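You operate a simulated robot arm through the tools that you are given. There is no shell and no other tool.

Carry out the task below with a simulated two-armed robot. There is one attempt and no reset: what you move stays moved.

## Task
Cap the tube named on the job card in the card's colour and lay it in the chute.
Fine: one cap; set the press latch back to HELD.

The check looks at the end state, three seconds after you hand in, the way a careful person would. Anything else that was tipped, shoved, dropped, spilled or broken makes it a failure. Lids that push on must go on centred and level and be pressed home; caps that screw on are set level and turned clockwise until they are tight.

## Robot
Two 7-joint arms with fingered hands on one trunk that stands fixed in place. Base frame: the origin is at the foot of the trunk, x ahead of it, y to its left, z up; the work surface is at about z = 820. Units: mm, rad, N and s.
The left shoulder is at [70, 154, 1122], the right one opposite. With the tool pointing down near the work surface each hand reaches from about 100 to 880 mm from the base axis, measured 20 degrees to its own side. Payload 3.9 kg a hand.
Tool frame (each hand has its own): the origin (TCP) lies between the finger pads and is the grasp point; the fingertips stand 30 mm ahead of it; z points along the fingers, y is the line along which they close. The gripper opens to 104 mm; its body begins 35 mm behind the TCP. The gripper is a hand of 4 fingers: y runs from the thumb to the fingers, the wrist lies at [-17, -104, -178] in the tool frame.
Orientation is that of the tool frame in the base frame, as a unit quaternion [x, y, z, w]. With the fingers straight down and the wrist toward the robot, the tool's x, y and z point along [0, 1, 0], [1, 0, 0] and [0, 0, -1] of the base frame.

## Interface
- The arms move only by the tool drive_tool. It takes "left_series", "right_series" or both (then of equal length, played together; a hand with none holds still); each is a list of rows, each a list of 6 numbers: the shift along the base's x, y, z in mm, then the turn, a rotation vector about the base's x, y, z in rad. In form: [[dx, dy, dz, wx, wy, wz], ...]. A call has 1 to 20 rows; each row shifts and turns the commanded pose from where the row before left it. Each row takes 0.2 s and may step no farther than 50 mm and 0.15 rad from the row before; otherwise, the whole call is refused. Where a pose cannot be reached the arm comes as near as it can. A force on the tool above 40 N (or 10 N above the force at the start of the call, whichever is more), or a blocked arm, ends the call early, and 0.2 s more pass. In this call time passes only in rows, and 0.2 s behind the last. It gives the time, the measured TCP pose, the force on the tool (base axes), the opening and the grip force at its end, in the units of the frame above (readings bear some noise), with the torque about the TCP (base axes, N m) and any sound that the robot's microphone picked up.
- Cameras (640 x 400 px; columns grow to the right, rows downward): "scene" is now at [132.5, 34.8, 1352.9]; the picture's right is [0.37, -0.93, 0.00], its down [-0.52, -0.21, -0.83] and it looks along [0.77, 0.30, -0.56] (base axes); focal length 281 px, centre (320, 200). "left" rides on the left gripper at [-66, -90, -126] in its tool frame; the picture's right is [-0.78, -0.30, 0.56], its down [0.57, -0.70, 0.42] and it looks along [0.27, 0.65, 0.71] (tool axes); focal length 275 px, centre (320, 200). "right" rides on the right gripper at [66, -90, -126] in its tool frame; the picture's right is [-0.78, 0.30, -0.56], its down [-0.57, -0.70, 0.42] and it looks along [-0.26, 0.65, 0.71] (tool axes); focal length 275 px, centre (320, 200). There is no depth. A picture from a camera that has moved, and an enlarged one, comes with that camera's place and axes in the base frame and with its lens.
- snapshot(camera): a new picture of that camera. The clock stands still meanwhile.
- slide_trunk(by): slides the trunk up (or, below 0, down) by that many mm; the arms and the scene camera ride with it, the base frame stays. It gives what a move gives, with no picture.
- curl_fingers(index, middle, ring, thumb_bend, thumb_turn, hand): sets how far each is bent, from 0 (flat) to 1 (curled in); at 0.3 the hand is open as for a grip, at 0.7 the pads meet at the TCP. One left out holds its place. A second passes; each finger stops where it meets its share of the squeeze, and holds until it gets a number again. It is the only way to open and close the hand. It gives what a move gives, with no picture; readings hold the bend of each and the force on the fingers (four entries, about 0 where the hand has none), thumb and palm. thumb_turn goes from beside the hand (0) to across from the fingers (1), as for a grip.
- pan_tilt(pan, tilt): turns the head with the scene camera to pan (to the left, within 1.501 rad either way) and tilt (down, from -0.506 to 1.204), counted from straight ahead of the robot. It gives what a move gives.
- inspect(camera, box): a new picture of the part [left, top, right, bottom] of that camera's present view, enlarged. The clock stands still meanwhile.
- hand_in(): hands the job in; it is judged then, once.

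Nothing tells you positions but the pictures and the camera data. Unless the task says otherwise, let go and move clear before handing in.

The tools are called as a command line: name --argument value ..., lists and objects as JSON in quotes. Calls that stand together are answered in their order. drive_tool: Moves the arms, as the interface text tells. Its arguments: {"type":"object","properties":{"left_series":{"type":"array","items":{"type":"array","items":{"type":"number"}}},"right_series":{"type":"array","items":{"type":"array","items":{"type":"number"}}}},"required":[]} The other tools are called the same way: slide_trunk (by) moves the trunk up or down; curl_fingers (index, middle, ring, thumb_bend, thumb_turn, hand) moves the fingers one by one; pan_tilt (pan, tilt) turns the head that bears the scene camera; snapshot (camera) takes a picture; inspect (camera, box) takes an enlarged picture of a part of a camera's view; hand_in () hands the job in.

At the start:

```text
time: 0.0
left_eef_pos: [362.0, 475.2, 1161.7]
left_tool_rot: [0.707, 0.708, 0.0, 0.0]
left_wrist_force: [-1.3, -0.4, -0.7]
left_moment: [-0.06, 0.02, -0.02]
left_grip_width: 103.8
left_finger_force: 0.0
left_shape: jaw
left_bend: [0.3, 0.3, 0.3, 0.3, 0.97]
left_finger forces: [0.0, 0.0, 0.0, 0.0, 0.0, 0.0]
right_eef_pos: [548.9, -21.3, 1213.6]
right_tool_rot: [0.706, 0.708, 0.0, 0.0]
right_wrist_force: [-0.3, -0.3, 0.0]
right_moment: [-0.03, 0.0, -0.01]
right_grip_width: 103.6
right_finger_force: 0.1
right_shape: jaw
right_bend: [0.3, 0.3, 0.3, 0.3, 0.97]
right_finger forces: [0.0, 0.1, 0.1, 0.0, 0.0, 0.1]
trunk travel left (down, up): [-575.0, 365.0]
head pan, tilt (commanded): [0.377, 0.593]
```

scene: 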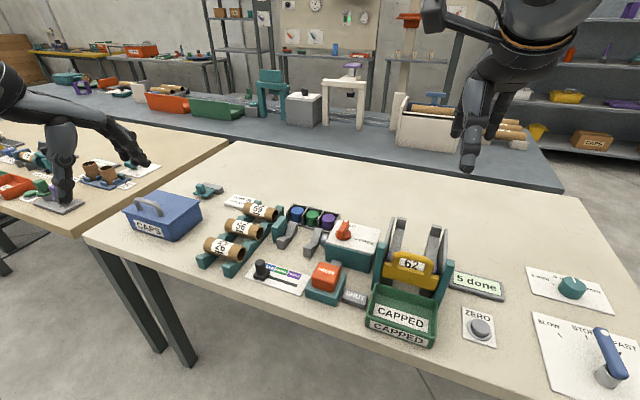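
right: 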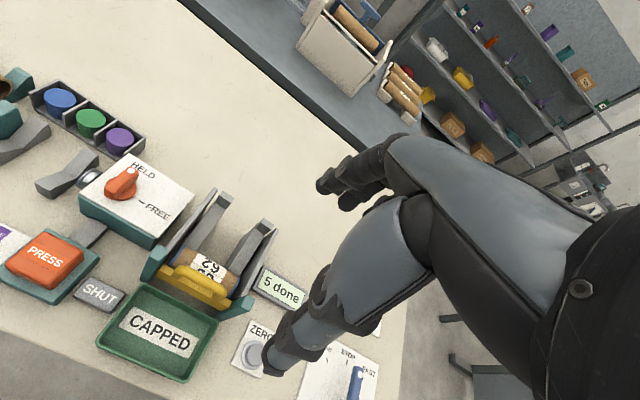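
left: 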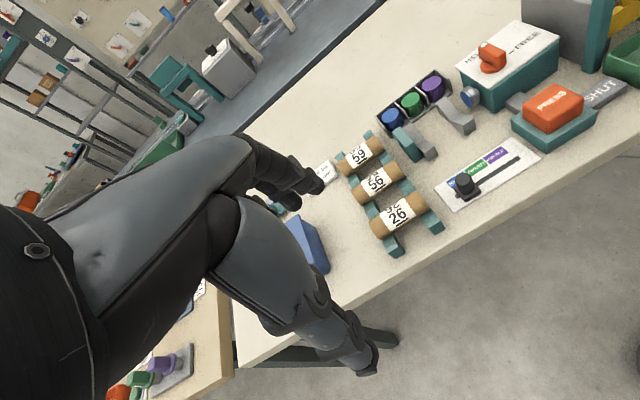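

I see a work table with three numbered tubes (26, 56, 59), a row of blue/green/purple caps, a press with a HELD/FREE latch, a red PRESS button, a colour slider, and a green CAPPED chute. I'll look closer at each area before moving anything, first to find the job card.

inspect --camera "scene" --box '[180, 180, 350, 300]'

inspect --camera "scene" --box '[300, 200, 520, 350]'

inspect --camera "scene" --box '[100, 160, 280, 280]'

inspect --camera "left" --box '[280, 20, 640, 260]'

inspect --camera "right" --box '[0, 60, 320, 380]'

```text
3.33 times, centred on (265, 240) of scene
camera zoom: at [132.5, 34.8, 1352.9], right [0.37, -0.93, 0.0], down [-0.52, -0.21, -0.83], along [0.77, 0.3, -0.56], focal length 935 px, centre (503, 67)
```

zoom: 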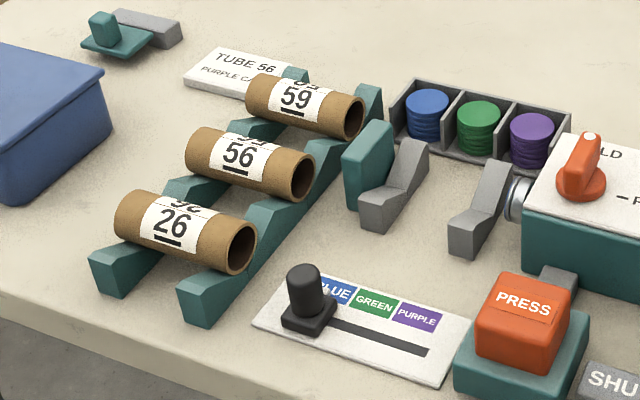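

```text
2.67 times, centred on (410, 275) of scene
camera zoom: at [132.5, 34.8, 1352.9], right [0.37, -0.93, 0.0], down [-0.52, -0.21, -0.83], along [0.77, 0.3, -0.56], focal length 748 px, centre (80, 0)
```

zoom: 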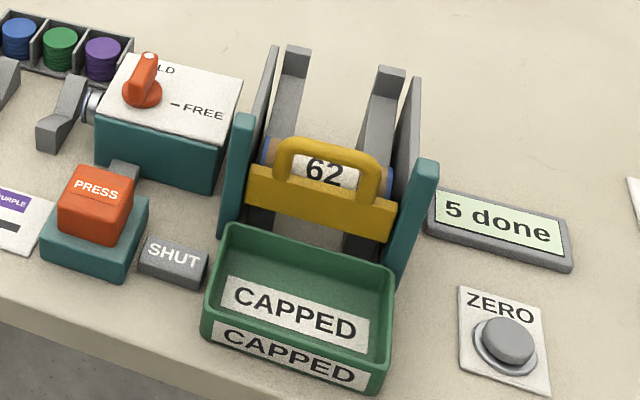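

```text
3.33 times, centred on (190, 220) of scene
camera zoom: at [132.5, 34.8, 1352.9], right [0.37, -0.93, 0.0], down [-0.52, -0.21, -0.83], along [0.77, 0.3, -0.56], focal length 935 px, centre (753, 133)
```

zoom: 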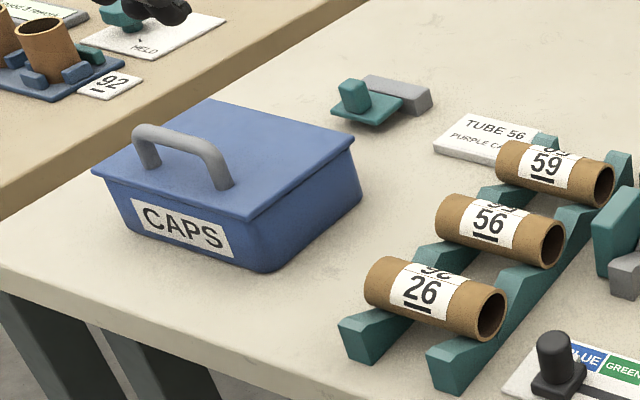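

```text
1.67 times, centred on (460, 140) of left
camera zoom: at [272.1, 409.1, 1288.0], right [-0.3, -0.78, -0.56], down [-0.7, 0.57, -0.42], along [0.65, 0.27, -0.71], focal length 459 px, centre (87, 300)
```

zoom: 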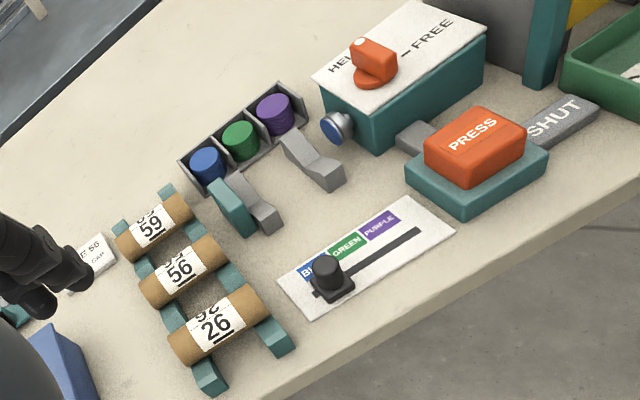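

```text
1.25 times, centred on (160, 220) of right
camera zoom: at [460.3, 43.1, 1338.2], right [0.3, -0.78, 0.56], down [-0.7, -0.57, -0.42], along [0.65, -0.26, -0.71], focal length 344 px, centre (520, 175)
```

zoom: 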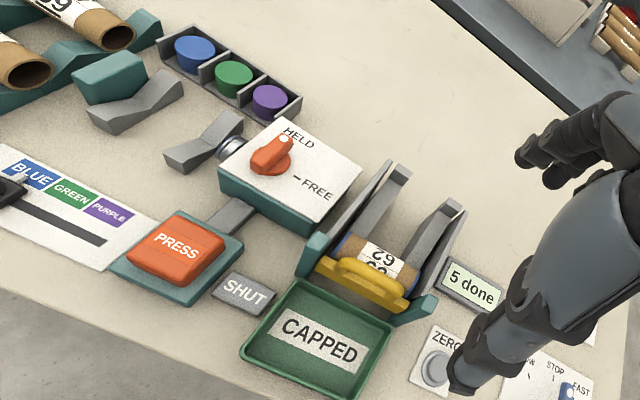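

The card seems to read "TUBE 56 / PURPLE CAP". I'll enlarge the card, press, slider and chute further.

inspect --camera "scene" --box '[220, 185, 284, 225]'

inspect --camera "scene" --box '[240, 240, 368, 320]'

inspect --camera "scene" --box '[270, 195, 382, 265]'

inspect --camera "scene" --box '[360, 210, 488, 290]'

inspect --camera "scene" --box '[460, 250, 640, 400]'

inspect --camera "left" --box '[440, 20, 568, 120]'

inspect --camera "right" --box '[130, 170, 330, 320]'

```text
10.00 times, centred on (252, 205) of scene
camera zoom: at [132.5, 34.8, 1352.9], right [0.37, -0.93, 0.0], down [-0.52, -0.21, -0.83], along [0.77, 0.3, -0.56], focal length 2806 px, centre (1000, 150)
```

zoom: 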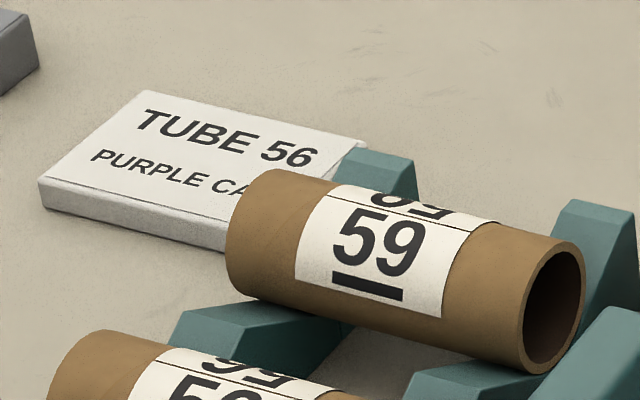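

```text
5.00 times, centred on (304, 280) of scene
camera zoom: at [132.5, 34.8, 1352.9], right [0.37, -0.93, 0.0], down [-0.52, -0.21, -0.83], along [0.77, 0.3, -0.56], focal length 1403 px, centre (400, -200)
```

zoom: 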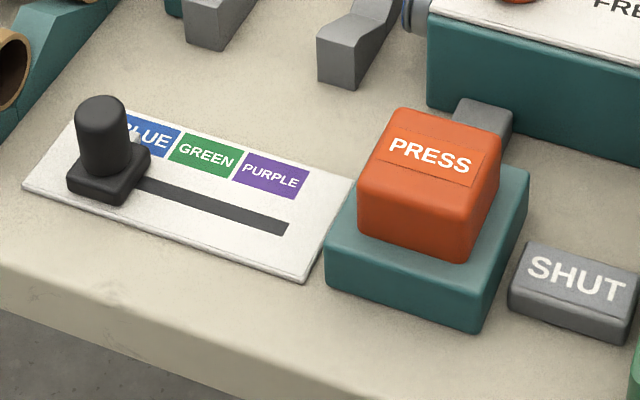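

```text
5.71 times, centred on (326, 230) of scene
camera zoom: at [132.5, 34.8, 1352.9], right [0.37, -0.93, 0.0], down [-0.52, -0.21, -0.83], along [0.77, 0.3, -0.56], focal length 1604 px, centre (286, 29)
```

zoom: 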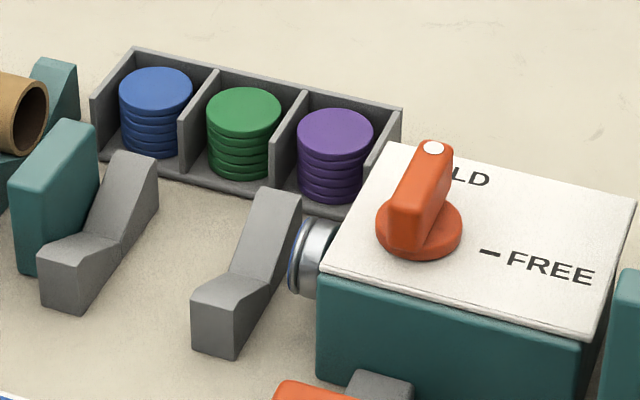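

```text
5.00 times, centred on (424, 250) of scene
camera zoom: at [132.5, 34.8, 1352.9], right [0.37, -0.93, 0.0], down [-0.52, -0.21, -0.83], along [0.77, 0.3, -0.56], focal length 1403 px, centre (-200, -50)
```

zoom: 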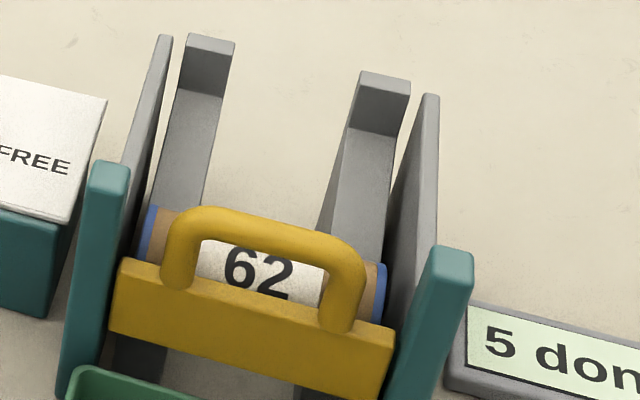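

```text
2.67 times, centred on (550, 325) of scene
camera zoom: at [132.5, 34.8, 1352.9], right [0.37, -0.93, 0.0], down [-0.52, -0.21, -0.83], along [0.77, 0.3, -0.56], focal length 748 px, centre (-293, -133)
```

zoom: 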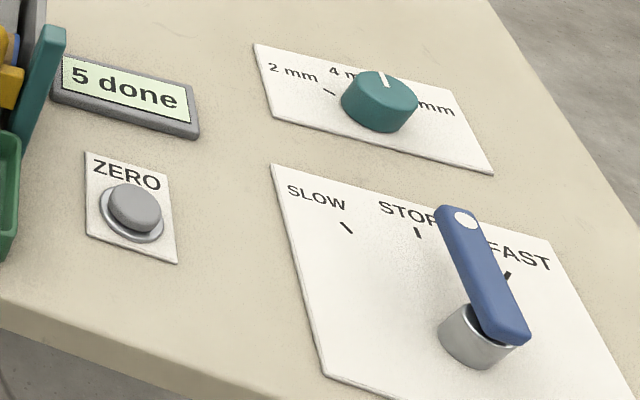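

```text
4.00 times, centred on (504, 70) of left
camera zoom: at [272.1, 409.1, 1288.0], right [-0.3, -0.78, -0.56], down [-0.7, 0.57, -0.42], along [0.65, 0.27, -0.71], focal length 1101 px, centre (-416, 720)
```

zoom: 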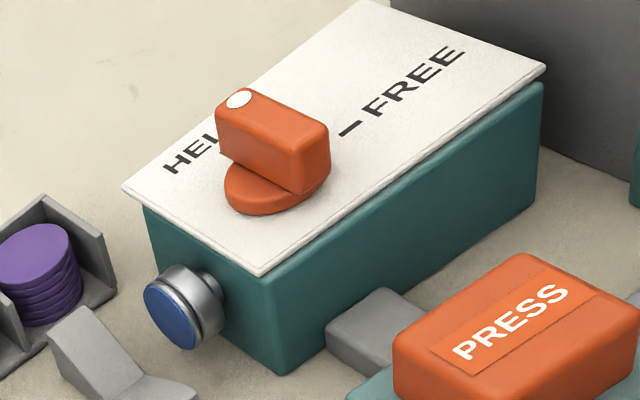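

```text
2.67 times, centred on (230, 245) of right
camera zoom: at [460.3, 43.1, 1338.2], right [0.3, -0.78, 0.56], down [-0.7, -0.57, -0.42], along [0.65, -0.26, -0.71], focal length 734 px, centre (560, 80)
```

zoom: 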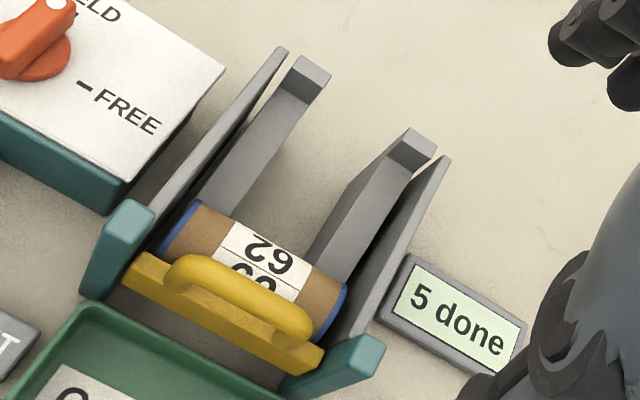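

Tube 56 lies in the rack's middle notch, at about x≈595, y≈390–480. The press cradle is around (643, 290) with the ram at its right, and the slider is on BLUE. Next I'll look at the hands themselves and at the surroundings to judge clearances.

inspect --camera "scene" --box '[0, 50, 192, 210]'

inspect --camera "scene" --box '[400, 0, 640, 180]'

inspect --camera "left" --box '[160, 100, 480, 390]'

```text
2.50 times, centred on (96, 130) of scene
camera zoom: at [132.5, 34.8, 1352.9], right [0.37, -0.93, 0.0], down [-0.52, -0.21, -0.83], along [0.77, 0.3, -0.56], focal length 702 px, centre (880, 375)
```

zoom: 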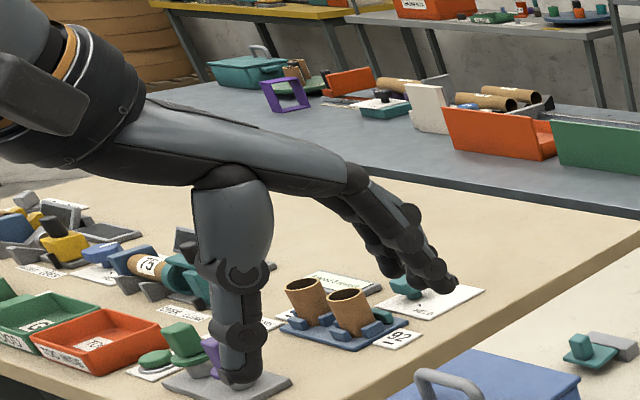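

```text
2.22 times, centred on (520, 90) of scene
camera zoom: at [132.5, 34.8, 1352.9], right [0.37, -0.93, 0.0], down [-0.52, -0.21, -0.83], along [0.77, 0.3, -0.56], focal length 624 px, centre (-124, 444)
```

zoom: 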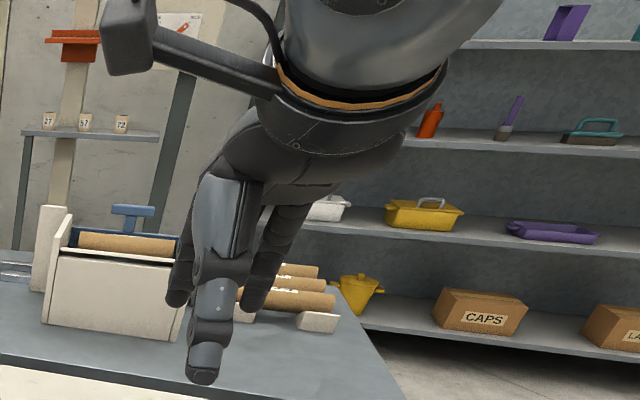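

```text
1.38 times, centred on (320, 245) of left
camera zoom: at [272.1, 409.1, 1288.0], right [-0.3, -0.78, -0.56], down [-0.7, 0.57, -0.42], along [0.65, 0.27, -0.71], focal length 380 px, centre (320, 138)
```

zoom: 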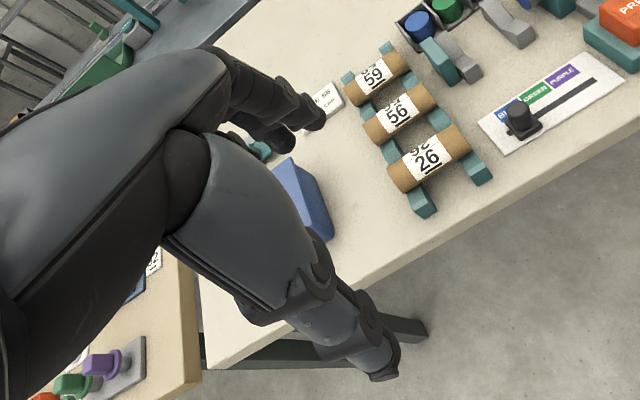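

The hand is humanlike, with the thumb on the near side and three fingers on the far side, and its default orientation already straddles a tube lying along y. I'll bring the left hand high above tube 56 for a closer view and move the right hand back out of the way.

drive_tool --left_series '[[39, -6, -22, 0, 0, 0], [39, -6, -22, 0, 0, 0], [39, -6, -22, 0, 0, 0], [39, -6, -22, 0, 0, 0], [39, -6, -22, 0, 0, 0], [38, -5, -22, 0, 0, 0]]' --right_series '[[-30, -38, 0, 0, 0, 0], [-30, -38, 0, 0, 0, 0], [-30, -38, 0, 0, 0, 0], [-30, -38, 0, 0, 0, 0], [-30, -38, 0, 0, 0, 0], [-30, -38, 0, 0, 0, 0]]'

```text
time: 1.4
left_eef_pos: [589.9, 440.1, 1032.2]
left_tool_rot: [0.707, 0.707, 0.001, 0.001]
left_wrist_force: [0.0, 0.4, 0.2]
left_moment: [-0.02, -0.04, -0.02]
left_grip_width: 103.7
left_finger_force: 0.0
left_shape: jaw
left_bend: [0.3, 0.3, 0.3, 0.3, 0.97]
left_finger forces: [0.1, 0.0, 0.0, 0.0, 0.1, 0.1]
right_eef_pos: [367.9, -248.9, 1216.2]
right_tool_rot: [0.706, 0.709, 0.001, 0.002]
right_wrist_force: [-1.2, -0.2, 0.4]
right_moment: [0.04, -0.04, 0.03]
right_grip_width: 103.8
right_finger_force: 0.0
right_shape: jaw
right_bend: [0.3, 0.3, 0.3, 0.3, 0.97]
right_finger forces: [0.0, 0.0, 0.0, 0.0, 0.0, 0.1]
trunk travel left (down, up): [-575.0, 365.0]
head pan, tilt (commanded): [0.377, 0.593]
```

snapshot --camera "left"

snapshot --camera "scene"

snapshot --camera "right"

```text
taken
camera left: at [500.5, 375.3, 1157.9], right [-0.29, -0.78, -0.56], down [-0.7, 0.57, -0.43], along [0.65, 0.27, -0.71], focal length 275 px, centre (320, 200)
```

left: 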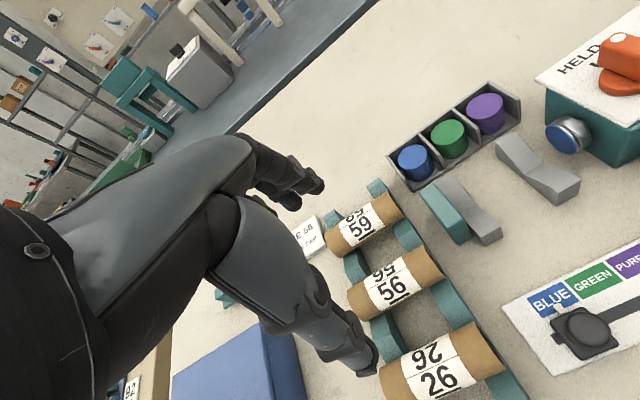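

```text
taken
camera scene: at [128.9, 35.4, 1353.3], right [0.37, -0.93, 0.0], down [-0.52, -0.21, -0.83], along [0.77, 0.3, -0.56], focal length 281 px, centre (320, 200)
```

scene: 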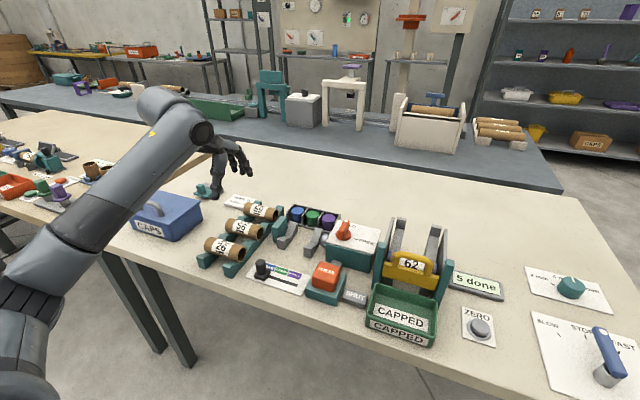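

```text
taken
camera right: at [277.0, -183.5, 1340.3], right [0.3, -0.77, 0.56], down [-0.7, -0.58, -0.43], along [0.65, -0.26, -0.71], focal length 275 px, centre (320, 200)
```

right: 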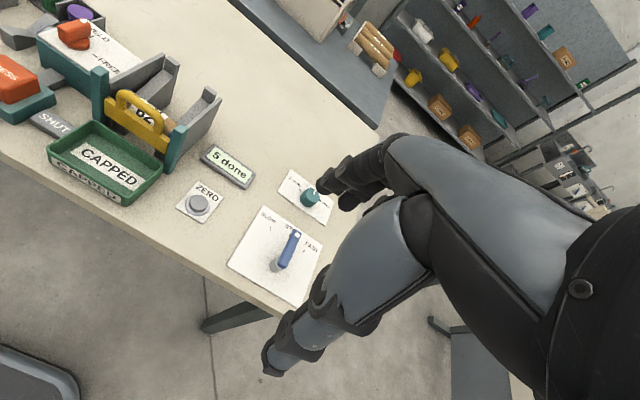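

inspect --camera "scene" --box '[170, 120, 330, 220]'

inspect --camera "left" --box '[200, 130, 520, 400]'

inspect --camera "left" --box '[380, 60, 640, 220]'

inspect --camera "right" --box '[0, 0, 240, 220]'

```text
4.00 times, centred on (250, 170) of scene
camera zoom: at [128.9, 35.4, 1353.3], right [0.37, -0.93, 0.0], down [-0.52, -0.21, -0.83], along [0.77, 0.3, -0.56], focal length 1122 px, centre (600, 320)
```

zoom: 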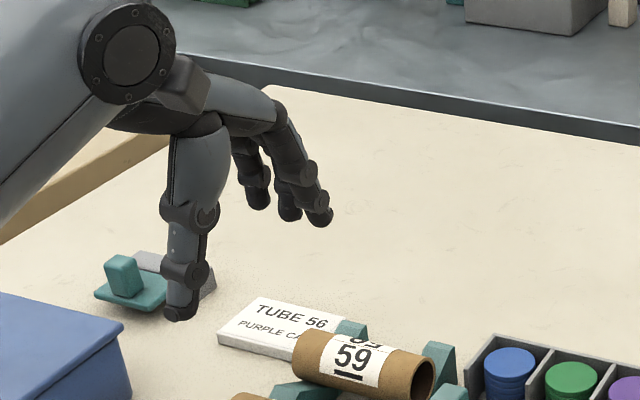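

```text
1.48 times, centred on (360, 265) of left
camera zoom: at [500.5, 375.3, 1157.9], right [-0.29, -0.78, -0.56], down [-0.7, 0.57, -0.43], along [0.65, 0.27, -0.71], focal length 408 px, centre (261, 104)
```

zoom: 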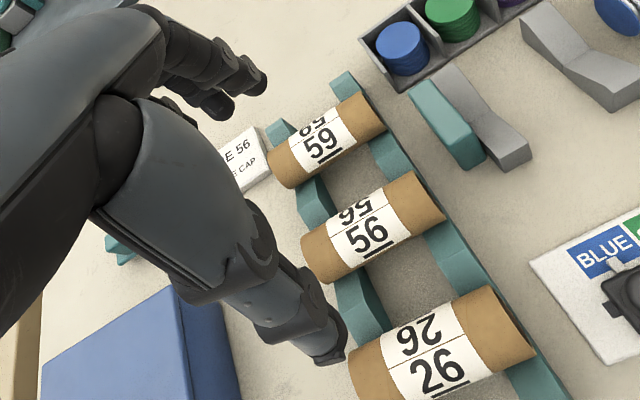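

```text
2.46 times, centred on (510, 140) of left
camera zoom: at [500.5, 375.3, 1157.9], right [-0.29, -0.78, -0.56], down [-0.7, 0.57, -0.43], along [0.65, 0.27, -0.71], focal length 678 px, centre (-148, 348)
```

zoom: 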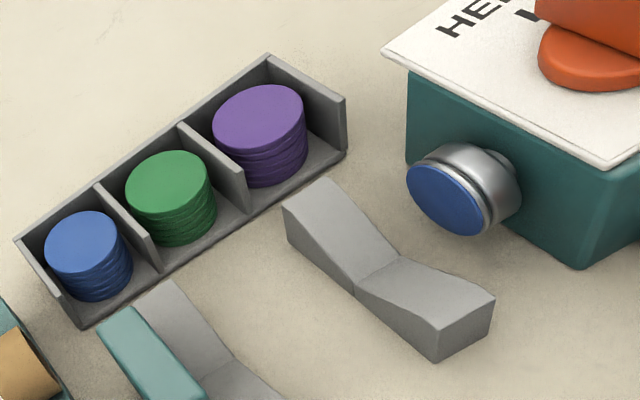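

```text
1.82 times, centred on (120, 110) of right
camera zoom: at [277.0, -183.5, 1340.3], right [0.3, -0.77, 0.56], down [-0.7, -0.58, -0.43], along [0.65, -0.26, -0.71], focal length 500 px, centre (684, 364)
```

zoom: 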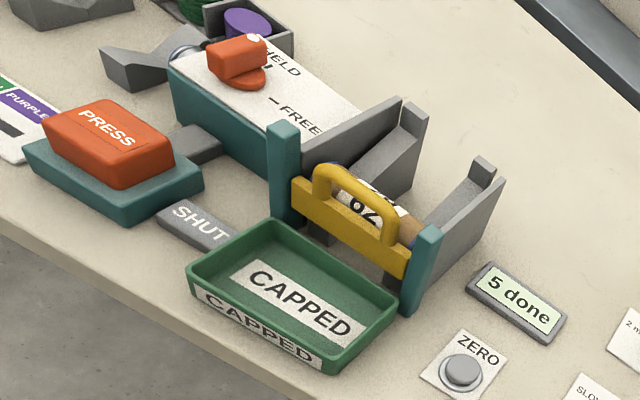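

I'll take high zooms of tube 56's label from both cameras to triangulate its exact axis height and position.

inspect --camera "scene" --box '[220, 210, 284, 250]'

inspect --camera "left" --box '[336, 230, 464, 330]'

```text
10.00 times, centred on (252, 230) of scene
camera zoom: at [128.9, 35.4, 1353.3], right [0.37, -0.93, 0.0], down [-0.52, -0.21, -0.83], along [0.77, 0.3, -0.56], focal length 2806 px, centre (1000, -100)
```

zoom: 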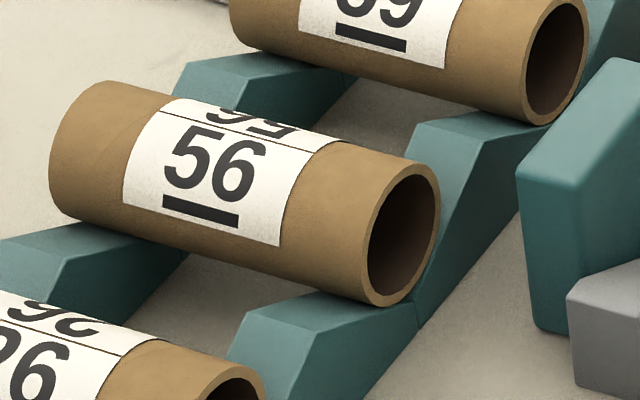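

```text
4.00 times, centred on (400, 280) of left
camera zoom: at [500.5, 375.3, 1157.9], right [-0.29, -0.78, -0.56], down [-0.7, 0.57, -0.43], along [0.65, 0.27, -0.71], focal length 1101 px, centre (0, -120)
```

zoom: 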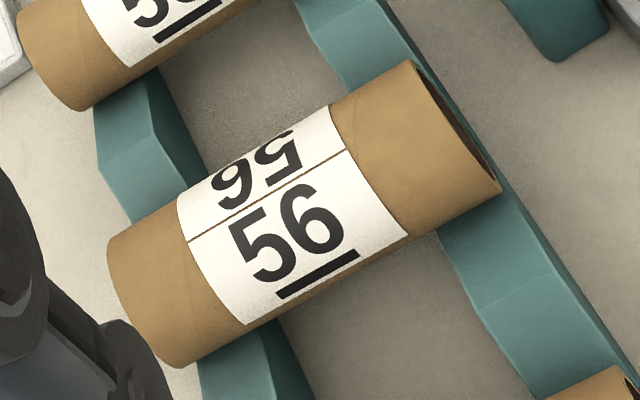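

inspect --camera "scene" --box '[270, 195, 382, 265]'

inspect --camera "left" --box '[410, 90, 570, 190]'

inspect --camera "scene" --box '[190, 190, 350, 310]'

```text
5.71 times, centred on (326, 230) of scene
camera zoom: at [128.9, 35.4, 1353.3], right [0.37, -0.93, 0.0], down [-0.52, -0.21, -0.83], along [0.77, 0.3, -0.56], focal length 1604 px, centre (286, 29)
```

zoom: 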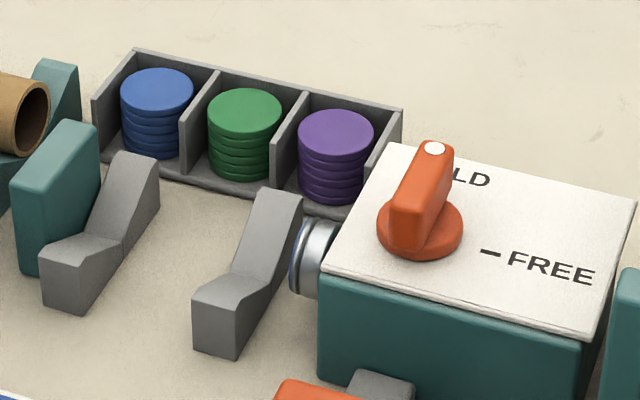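

```text
4.00 times, centred on (490, 140) of left
camera zoom: at [500.5, 375.3, 1157.9], right [-0.29, -0.78, -0.56], down [-0.7, 0.57, -0.43], along [0.65, 0.27, -0.71], focal length 1101 px, centre (-360, 440)
```

zoom: 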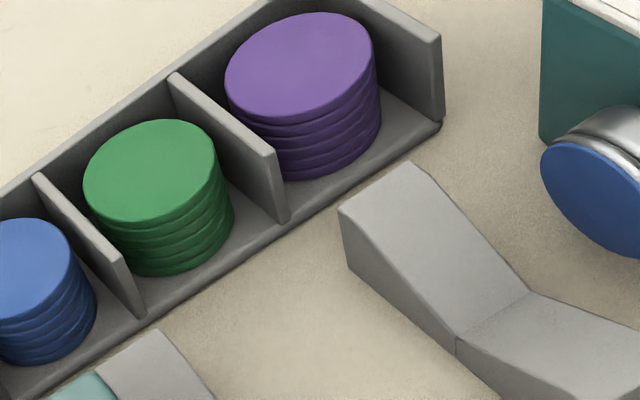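

```text
3.33 times, centred on (270, 250) of scene
camera zoom: at [128.9, 35.4, 1353.3], right [0.37, -0.93, 0.0], down [-0.52, -0.21, -0.83], along [0.77, 0.3, -0.56], focal length 935 px, centre (487, 33)
```

zoom: 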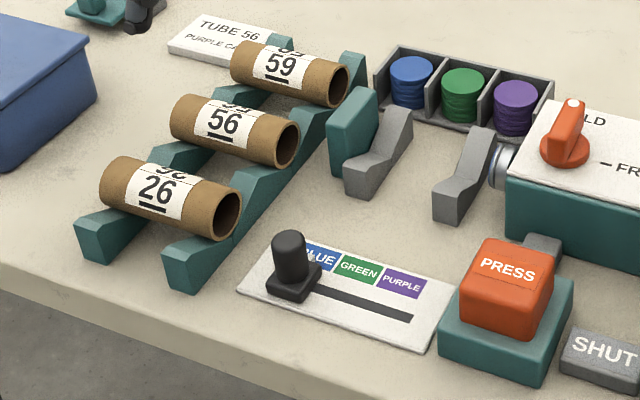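

I'll test a narrower grip by straightening the ring finger out of the way and partly closing the index, middle and thumb, then check how it looks.

curl_fingers --hand "left" --index 0.42 --middle 0.42 --ring 0.0 --thumb_bend 0.42 --thumb_turn 1.0

inspect --camera "scene" --box '[170, 120, 330, 220]'

inspect --camera "left" --box '[200, 100, 440, 400]'

```text
time: 2.4
left_eef_pos: [593.9, 438.9, 1031.1]
left_tool_rot: [0.708, 0.707, 0.0, 0.0]
left_wrist_force: [-0.1, -0.6, -0.9]
left_moment: [-0.03, 0.01, -0.03]
left_grip_width: 74.9
left_finger_force: 0.1
left_shape: fingers
left_bend: [0.42, 0.42, 0.0, 0.42, 0.99]
left_finger forces: [0.0, 0.0, 0.0, 0.0, 0.1, 0.1]
right_eef_pos: [368.7, -250.4, 1215.2]
right_tool_rot: [0.707, 0.707, 0.0, 0.0]
right_wrist_force: [-1.4, -0.8, -0.1]
right_moment: [0.03, -0.04, -0.01]
right_grip_width: 103.7
right_finger_force: 0.1
right_shape: jaw
right_bend: [0.3, 0.3, 0.3, 0.3, 0.97]
right_finger forces: [0.0, 0.0, 0.1, 0.1, 0.0, 0.0]
trunk travel left (down, up): [-575.0, 365.0]
head pan, tilt (commanded): [0.377, 0.593]
```

```text
4.00 times, centred on (250, 170) of scene
camera zoom: at [132.0, 34.6, 1353.0], right [0.37, -0.93, 0.0], down [-0.52, -0.21, -0.83], along [0.77, 0.3, -0.56], focal length 1122 px, centre (600, 320)
```

zoom: 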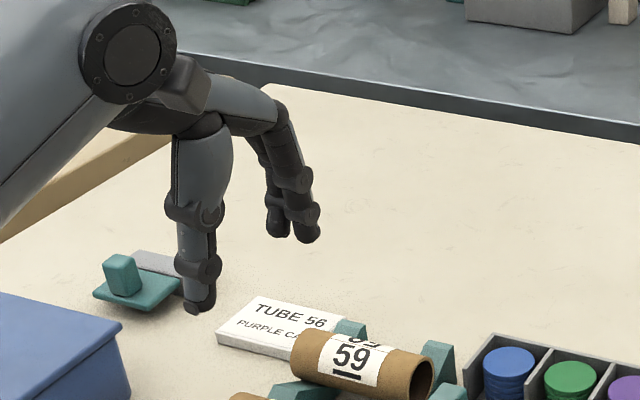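

```text
1.33 times, centred on (320, 250) of left
camera zoom: at [502.8, 374.5, 1157.0], right [-0.3, -0.78, -0.56], down [-0.7, 0.57, -0.42], along [0.65, 0.27, -0.71], focal length 367 px, centre (320, 133)
```

zoom: 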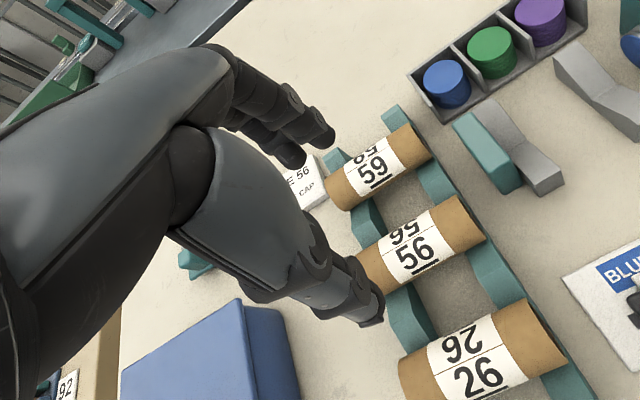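

The ring finger is now straight and clear, leaving index, middle and thumb as a 40 mm wide pinch. Before taking the tube I'll set the colour slider, so I'm measuring its knob from the left camera.

inspect --camera "left" --box '[480, 220, 640, 400]'

inspect --camera "scene" --box '[240, 245, 320, 295]'

```text
2.22 times, centred on (560, 310) of left
camera zoom: at [502.8, 374.5, 1157.0], right [-0.3, -0.78, -0.56], down [-0.7, 0.57, -0.42], along [0.65, 0.27, -0.71], focal length 612 px, centre (-213, -44)
```

zoom: 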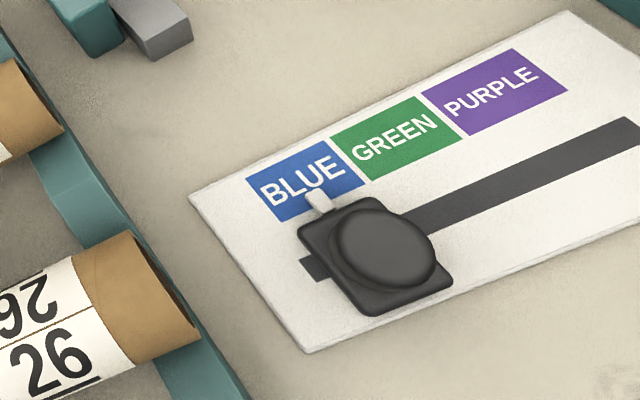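

```text
8.00 times, centred on (280, 270) of scene
camera zoom: at [132.0, 34.6, 1353.0], right [0.37, -0.93, 0.0], down [-0.52, -0.21, -0.83], along [0.77, 0.3, -0.56], focal length 2245 px, centre (640, -360)
```

zoom: 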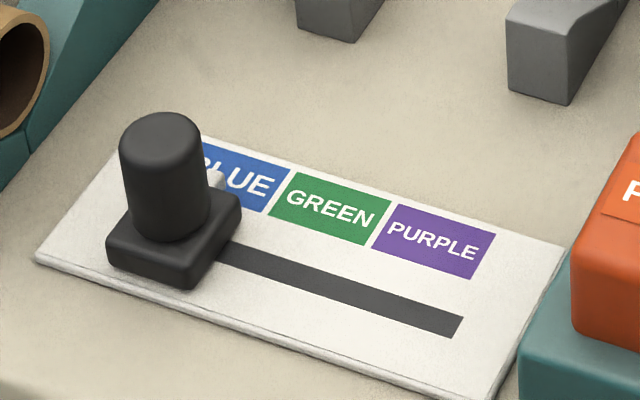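

The slider knob stands at about (508, 333) with its top near z≈872, and PURPLE lies about 71 mm to its right (y≈262). I'll move the left hand above the knob and check alignment.

drive_tool --left_series '[[-28, -36, -10, 0, 0, 0], [-28, -36, -20, 0, 0, 0], [-29, -37, -31, 0, 0, 0]]'

inspect --camera "scene" --box '[200, 180, 360, 300]'

snapshot --camera "left"

```text
refused: row 3 steps farther than a row can; nothing moved
```

```text
3.33 times, centred on (280, 240) of scene
camera zoom: at [132.0, 34.6, 1353.0], right [0.37, -0.93, 0.0], down [-0.52, -0.21, -0.83], along [0.77, 0.3, -0.56], focal length 935 px, centre (453, 67)
```

zoom: 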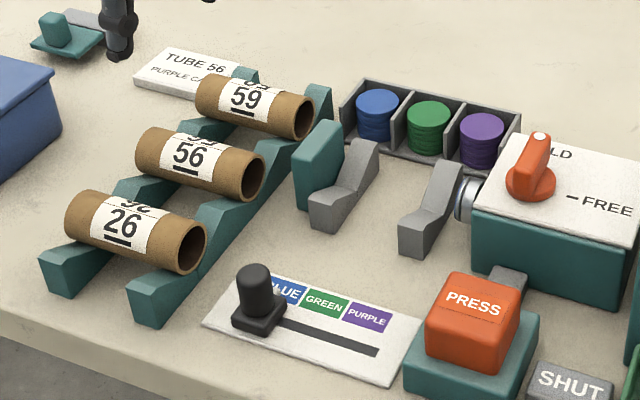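

```text
taken
camera left: at [502.8, 374.5, 1157.0], right [-0.3, -0.78, -0.56], down [-0.7, 0.57, -0.42], along [0.65, 0.27, -0.71], focal length 275 px, centre (320, 200)
```

left: 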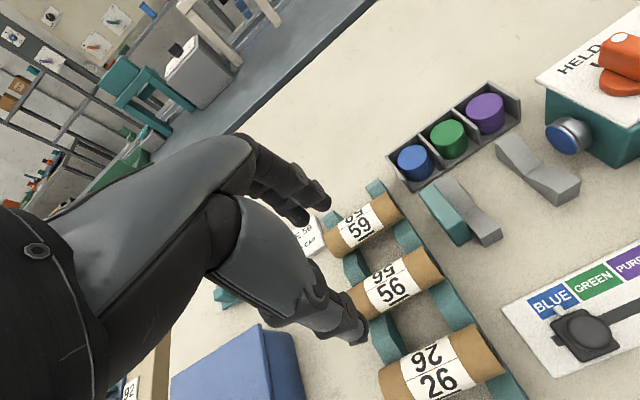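

The move was refused because one step was too long, so nothing has moved. I'll repeat it with shorter steps.

drive_tool --left_series '[[-21, -27, -15, 0, 0, 0], [-21, -27, -15, 0, 0, 0], [-21, -27, -15, 0, 0, 0], [-22, -28, -15, 0, 0, 0]]'

inspect --camera "scene" --box '[200, 180, 360, 300]'

snapshot --camera "left"

```text
time: 3.4
left_eef_pos: [507.9, 331.6, 969.1]
left_tool_rot: [0.706, 0.708, 0.0, 0.001]
left_wrist_force: [-0.4, -0.6, -0.1]
left_moment: [0.02, -0.01, 0.01]
left_grip_width: 74.8
left_finger_force: 0.0
left_shape: fingers
left_bend: [0.42, 0.42, 0.0, 0.42, 0.99]
left_finger forces: [0.1, 0.0, 0.1, 0.0, 0.0, 0.0]
right_eef_pos: [368.4, -249.7, 1215.2]
right_tool_rot: [0.707, 0.707, 0.0, 0.001]
right_wrist_force: [-0.3, -0.4, 0.2]
right_moment: [0.0, 0.01, 0.0]
right_grip_width: 103.7
right_finger_force: 0.0
right_shape: jaw
right_bend: [0.3, 0.3, 0.3, 0.3, 0.97]
right_finger forces: [0.0, 0.1, 0.0, 0.0, 0.0, 0.0]
trunk travel left (down, up): [-575.0, 365.0]
head pan, tilt (commanded): [0.377, 0.593]
```

```text
3.33 times, centred on (280, 240) of scene
camera zoom: at [131.6, 34.0, 1353.1], right [0.37, -0.93, 0.0], down [-0.52, -0.21, -0.83], along [0.77, 0.31, -0.56], focal length 935 px, centre (453, 67)
```

zoom: 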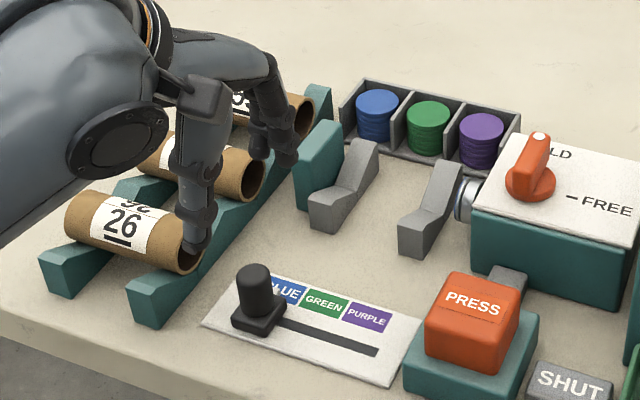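

```text
taken
camera left: at [418.2, 265.6, 1095.5], right [-0.29, -0.78, -0.56], down [-0.7, 0.57, -0.43], along [0.65, 0.27, -0.71], focal length 275 px, centre (320, 200)
```

left: 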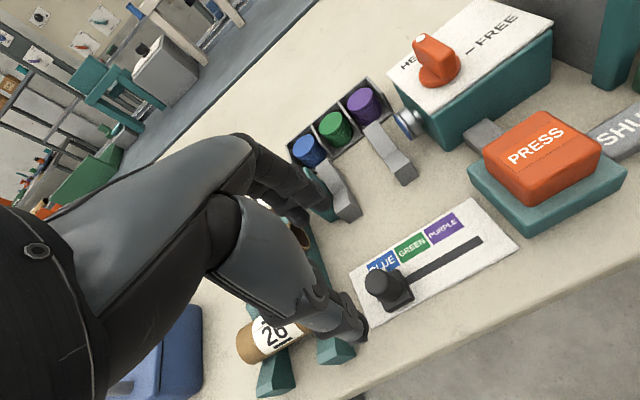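

inspect --camera "left" --box '[320, 220, 480, 340]'

inspect --camera "scene" --box '[230, 210, 310, 280]'

```text
3.33 times, centred on (400, 280) of left
camera zoom: at [418.2, 265.6, 1095.5], right [-0.29, -0.78, -0.56], down [-0.7, 0.57, -0.43], along [0.65, 0.27, -0.71], focal length 918 px, centre (53, -67)
```

zoom: 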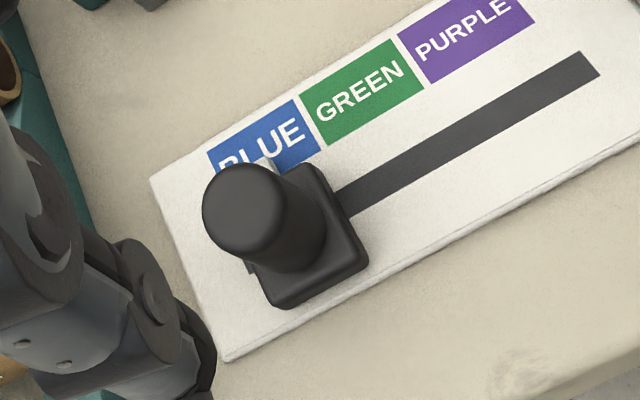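

```text
5.71 times, centred on (270, 245) of scene
camera zoom: at [131.6, 34.0, 1353.1], right [0.37, -0.93, 0.0], down [-0.52, -0.21, -0.83], along [0.77, 0.31, -0.56], focal length 1604 px, centre (606, -57)
```

zoom: 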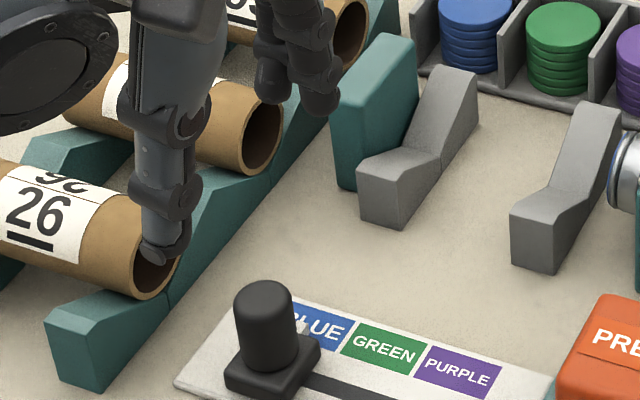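

The left camera puts the knob within about 2 mm of directly under the grasp point. I'll descend so the fingertips flank the post, then close gently.

drive_tool --left_series '[[-1, -1, -30, 0, 0, 0], [0, 0, -30, 0, 0, 0], [0, 0, -31, 0, 0, 0]]'

inspect --camera "left" --box '[240, 120, 480, 340]'

inspect --camera "scene" --box '[200, 210, 320, 300]'

```text
time: 4.2
left_eef_pos: [509.3, 330.7, 878.7]
left_tool_rot: [0.707, 0.707, 0.0, 0.0]
left_wrist_force: [-0.3, -0.1, -0.4]
left_moment: [0.0, -0.03, -0.02]
left_grip_width: 74.8
left_finger_force: 0.0
left_shape: fingers
left_bend: [0.42, 0.42, 0.0, 0.42, 0.99]
left_finger forces: [0.0, 0.1, 0.1, 0.1, 0.0, 0.0]
right_eef_pos: [370.2, -250.2, 1215.9]
right_tool_rot: [0.707, 0.707, 0.0, 0.0]
right_wrist_force: [-0.4, -1.2, -0.3]
right_moment: [-0.02, 0.03, 0.01]
right_grip_width: 103.8
right_finger_force: 0.1
right_shape: jaw
right_bend: [0.3, 0.3, 0.3, 0.3, 0.97]
right_finger forces: [0.0, 0.0, 0.0, 0.1, 0.0, 0.0]
trunk travel left (down, up): [-575.0, 365.0]
head pan, tilt (commanded): [0.377, 0.593]
```

```text
1.82 times, centred on (360, 230) of left
camera zoom: at [420.1, 264.1, 1004.3], right [-0.3, -0.78, -0.56], down [-0.7, 0.57, -0.42], along [0.65, 0.27, -0.71], focal length 500 px, centre (247, 146)
```

zoom: 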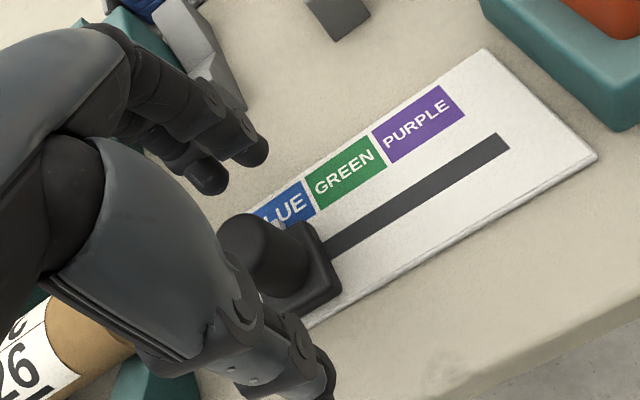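

```text
4.44 times, centred on (260, 255) of scene
camera zoom: at [132.8, 35.0, 1352.9], right [0.37, -0.93, 0.0], down [-0.52, -0.21, -0.83], along [0.77, 0.3, -0.56], focal length 1247 px, centre (587, -44)
```

zoom: 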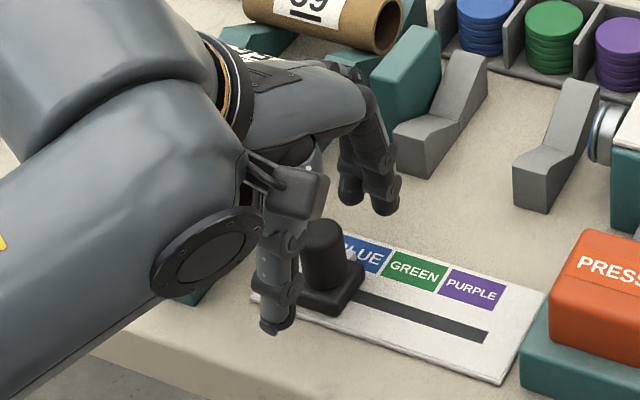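

curl_fingers --hand "left" --index 0.63 --middle 0.63 --thumb_bend 0.63

inspect --camera "scene" --box '[200, 210, 320, 300]'

```text
time: 5.2
left_eef_pos: [509.8, 330.1, 878.4]
left_tool_rot: [0.707, 0.707, 0.0, 0.0]
left_wrist_force: [-2.3, -0.8, -1.7]
left_moment: [-0.02, 0.03, -0.01]
left_grip_width: 23.4
left_finger_force: 0.7
left_shape: fingers
left_bend: [0.63, 0.63, 0.0, 0.61, 1.0]
left_finger forces: [0.0, 0.0, 0.0, 0.0, 1.8, 0.0]
right_eef_pos: [369.3, -250.2, 1215.5]
right_tool_rot: [0.707, 0.707, -0.001, 0.0]
right_wrist_force: [0.2, -0.5, 1.2]
right_moment: [-0.02, -0.01, 0.01]
right_grip_width: 103.6
right_finger_force: 0.0
right_shape: jaw
right_bend: [0.3, 0.3, 0.3, 0.3, 0.97]
right_finger forces: [0.0, 0.0, 0.0, 0.0, 0.0, 0.1]
trunk travel left (down, up): [-575.0, 365.0]
head pan, tilt (commanded): [0.377, 0.593]
```

```text
4.44 times, centred on (260, 255) of scene
camera zoom: at [132.1, 34.7, 1352.9], right [0.37, -0.93, 0.0], down [-0.52, -0.21, -0.83], along [0.77, 0.3, -0.56], focal length 1247 px, centre (587, -44)
```

zoom: 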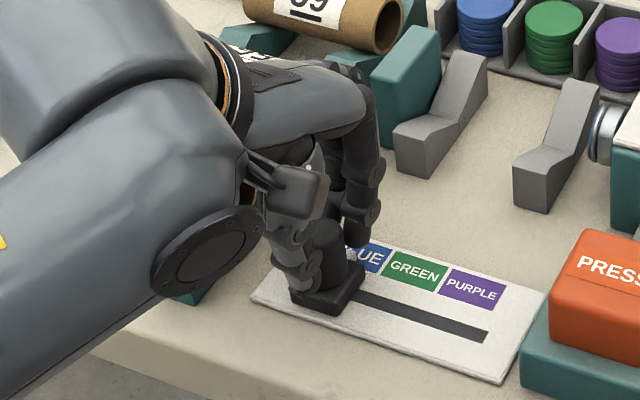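

curl_fingers --hand "left" --index 0.7 --middle 0.7

```text
time: 6.2
left_eef_pos: [510.0, 330.6, 877.7]
left_tool_rot: [0.707, 0.707, 0.0, 0.0]
left_wrist_force: [4.0, -0.2, -0.8]
left_moment: [0.02, -0.11, -0.01]
left_grip_width: 19.3
left_finger_force: 3.9
left_shape: fingers
left_bend: [0.67, 0.67, 0.0, 0.61, 1.0]
left_finger forces: [2.9, 3.3, 0.0, 0.0, 2.0, 0.0]
right_eef_pos: [371.5, -250.3, 1215.6]
right_tool_rot: [0.707, 0.708, -0.001, 0.0]
right_wrist_force: [0.0, 0.2, 0.1]
right_moment: [-0.03, -0.02, 0.01]
right_grip_width: 103.8
right_finger_force: 0.0
right_shape: jaw
right_bend: [0.3, 0.3, 0.3, 0.3, 0.97]
right_finger forces: [0.0, 0.0, 0.0, 0.1, 0.0, 0.1]
trunk travel left (down, up): [-575.0, 365.0]
head pan, tilt (commanded): [0.377, 0.593]
```

All three digits now hold the knob. I'll drag it to the right along the slot towards PURPLE, part of the way first to check the force.

drive_tool --left_series '[[0, -12, 0, 0, 0, 0], [0, -12, 0, 0, 0, 0], [0, -12, 0, 0, 0, 0]]'

inspect --camera "scene" --box '[220, 200, 380, 300]'

```text
time: 7.0
left_eef_pos: [509.0, 293.1, 878.9]
left_tool_rot: [0.707, 0.707, 0.001, 0.0]
left_wrist_force: [5.9, 0.7, -1.4]
left_moment: [0.0, -0.11, -0.01]
left_grip_width: 19.7
left_finger_force: 4.8
left_shape: fingers
left_bend: [0.66, 0.67, 0.0, 0.61, 1.0]
left_finger forces: [3.7, 4.1, 0.1, 0.0, 1.6, 0.0]
right_eef_pos: [370.4, -251.2, 1214.5]
right_tool_rot: [0.707, 0.707, -0.001, -0.001]
right_wrist_force: [0.9, 0.1, 0.5]
right_moment: [-0.02, 0.02, 0.01]
right_grip_width: 103.7
right_finger_force: 0.0
right_shape: jaw
right_bend: [0.3, 0.3, 0.3, 0.3, 0.97]
right_finger forces: [0.0, 0.0, 0.0, 0.0, 0.1, 0.0]
trunk travel left (down, up): [-575.0, 365.0]
head pan, tilt (commanded): [0.377, 0.593]
```

```text
4.00 times, centred on (300, 250) of scene
camera zoom: at [133.6, 34.6, 1352.8], right [0.37, -0.93, 0.0], down [-0.52, -0.21, -0.83], along [0.77, 0.3, -0.56], focal length 1122 px, centre (400, 0)
```

zoom: 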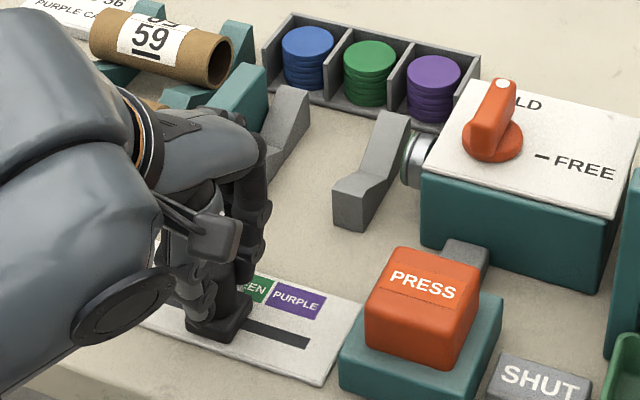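

The knob follows and the ram's cap rim now looks green, so the slider does select the cap. I'll continue to PURPLE.

drive_tool --left_series '[[0, -12, 0, 0, 0, 0], [0, -12, 0, 0, 0, 0], [0, -10, 0, 0, 0, 0]]'

inspect --camera "scene" --box '[220, 200, 380, 300]'

inspect --camera "left" --box '[240, 120, 480, 340]'

```text
time: 7.8
left_eef_pos: [509.7, 258.9, 877.8]
left_tool_rot: [0.707, 0.707, -0.001, 0.0]
left_wrist_force: [4.0, -0.9, 1.7]
left_moment: [-0.01, -0.1, 0.0]
left_grip_width: 19.2
left_finger_force: 4.6
left_shape: fingers
left_bend: [0.66, 0.67, 0.0, 0.61, 1.0]
left_finger forces: [3.4, 3.5, 0.0, 0.1, 2.1, 0.1]
right_eef_pos: [370.5, -251.3, 1214.7]
right_tool_rot: [0.707, 0.708, -0.001, 0.0]
right_wrist_force: [-0.1, -0.2, 0.3]
right_moment: [-0.03, 0.02, -0.02]
right_grip_width: 103.9
right_finger_force: 0.1
right_shape: jaw
right_bend: [0.3, 0.3, 0.3, 0.3, 0.97]
right_finger forces: [0.0, 0.1, 0.1, 0.0, 0.0, 0.1]
trunk travel left (down, up): [-575.0, 365.0]
head pan, tilt (commanded): [0.377, 0.593]
```

```text
4.00 times, centred on (300, 250) of scene
camera zoom: at [133.1, 33.9, 1352.9], right [0.37, -0.93, 0.0], down [-0.52, -0.2, -0.83], along [0.77, 0.3, -0.56], focal length 1122 px, centre (400, 0)
```

zoom: 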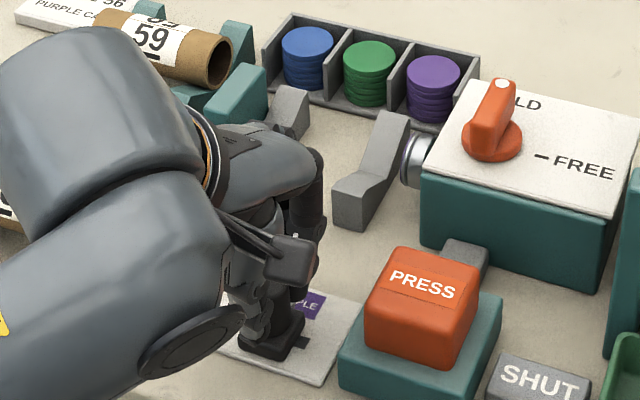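

```text
1.82 times, centred on (360, 230) of left
camera zoom: at [420.1, 192.8, 1004.5], right [-0.3, -0.78, -0.56], down [-0.7, 0.57, -0.42], along [0.65, 0.27, -0.71], focal length 500 px, centre (247, 146)
```

zoom: 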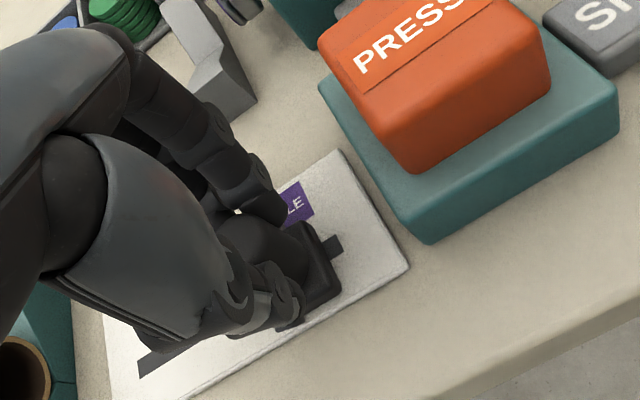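

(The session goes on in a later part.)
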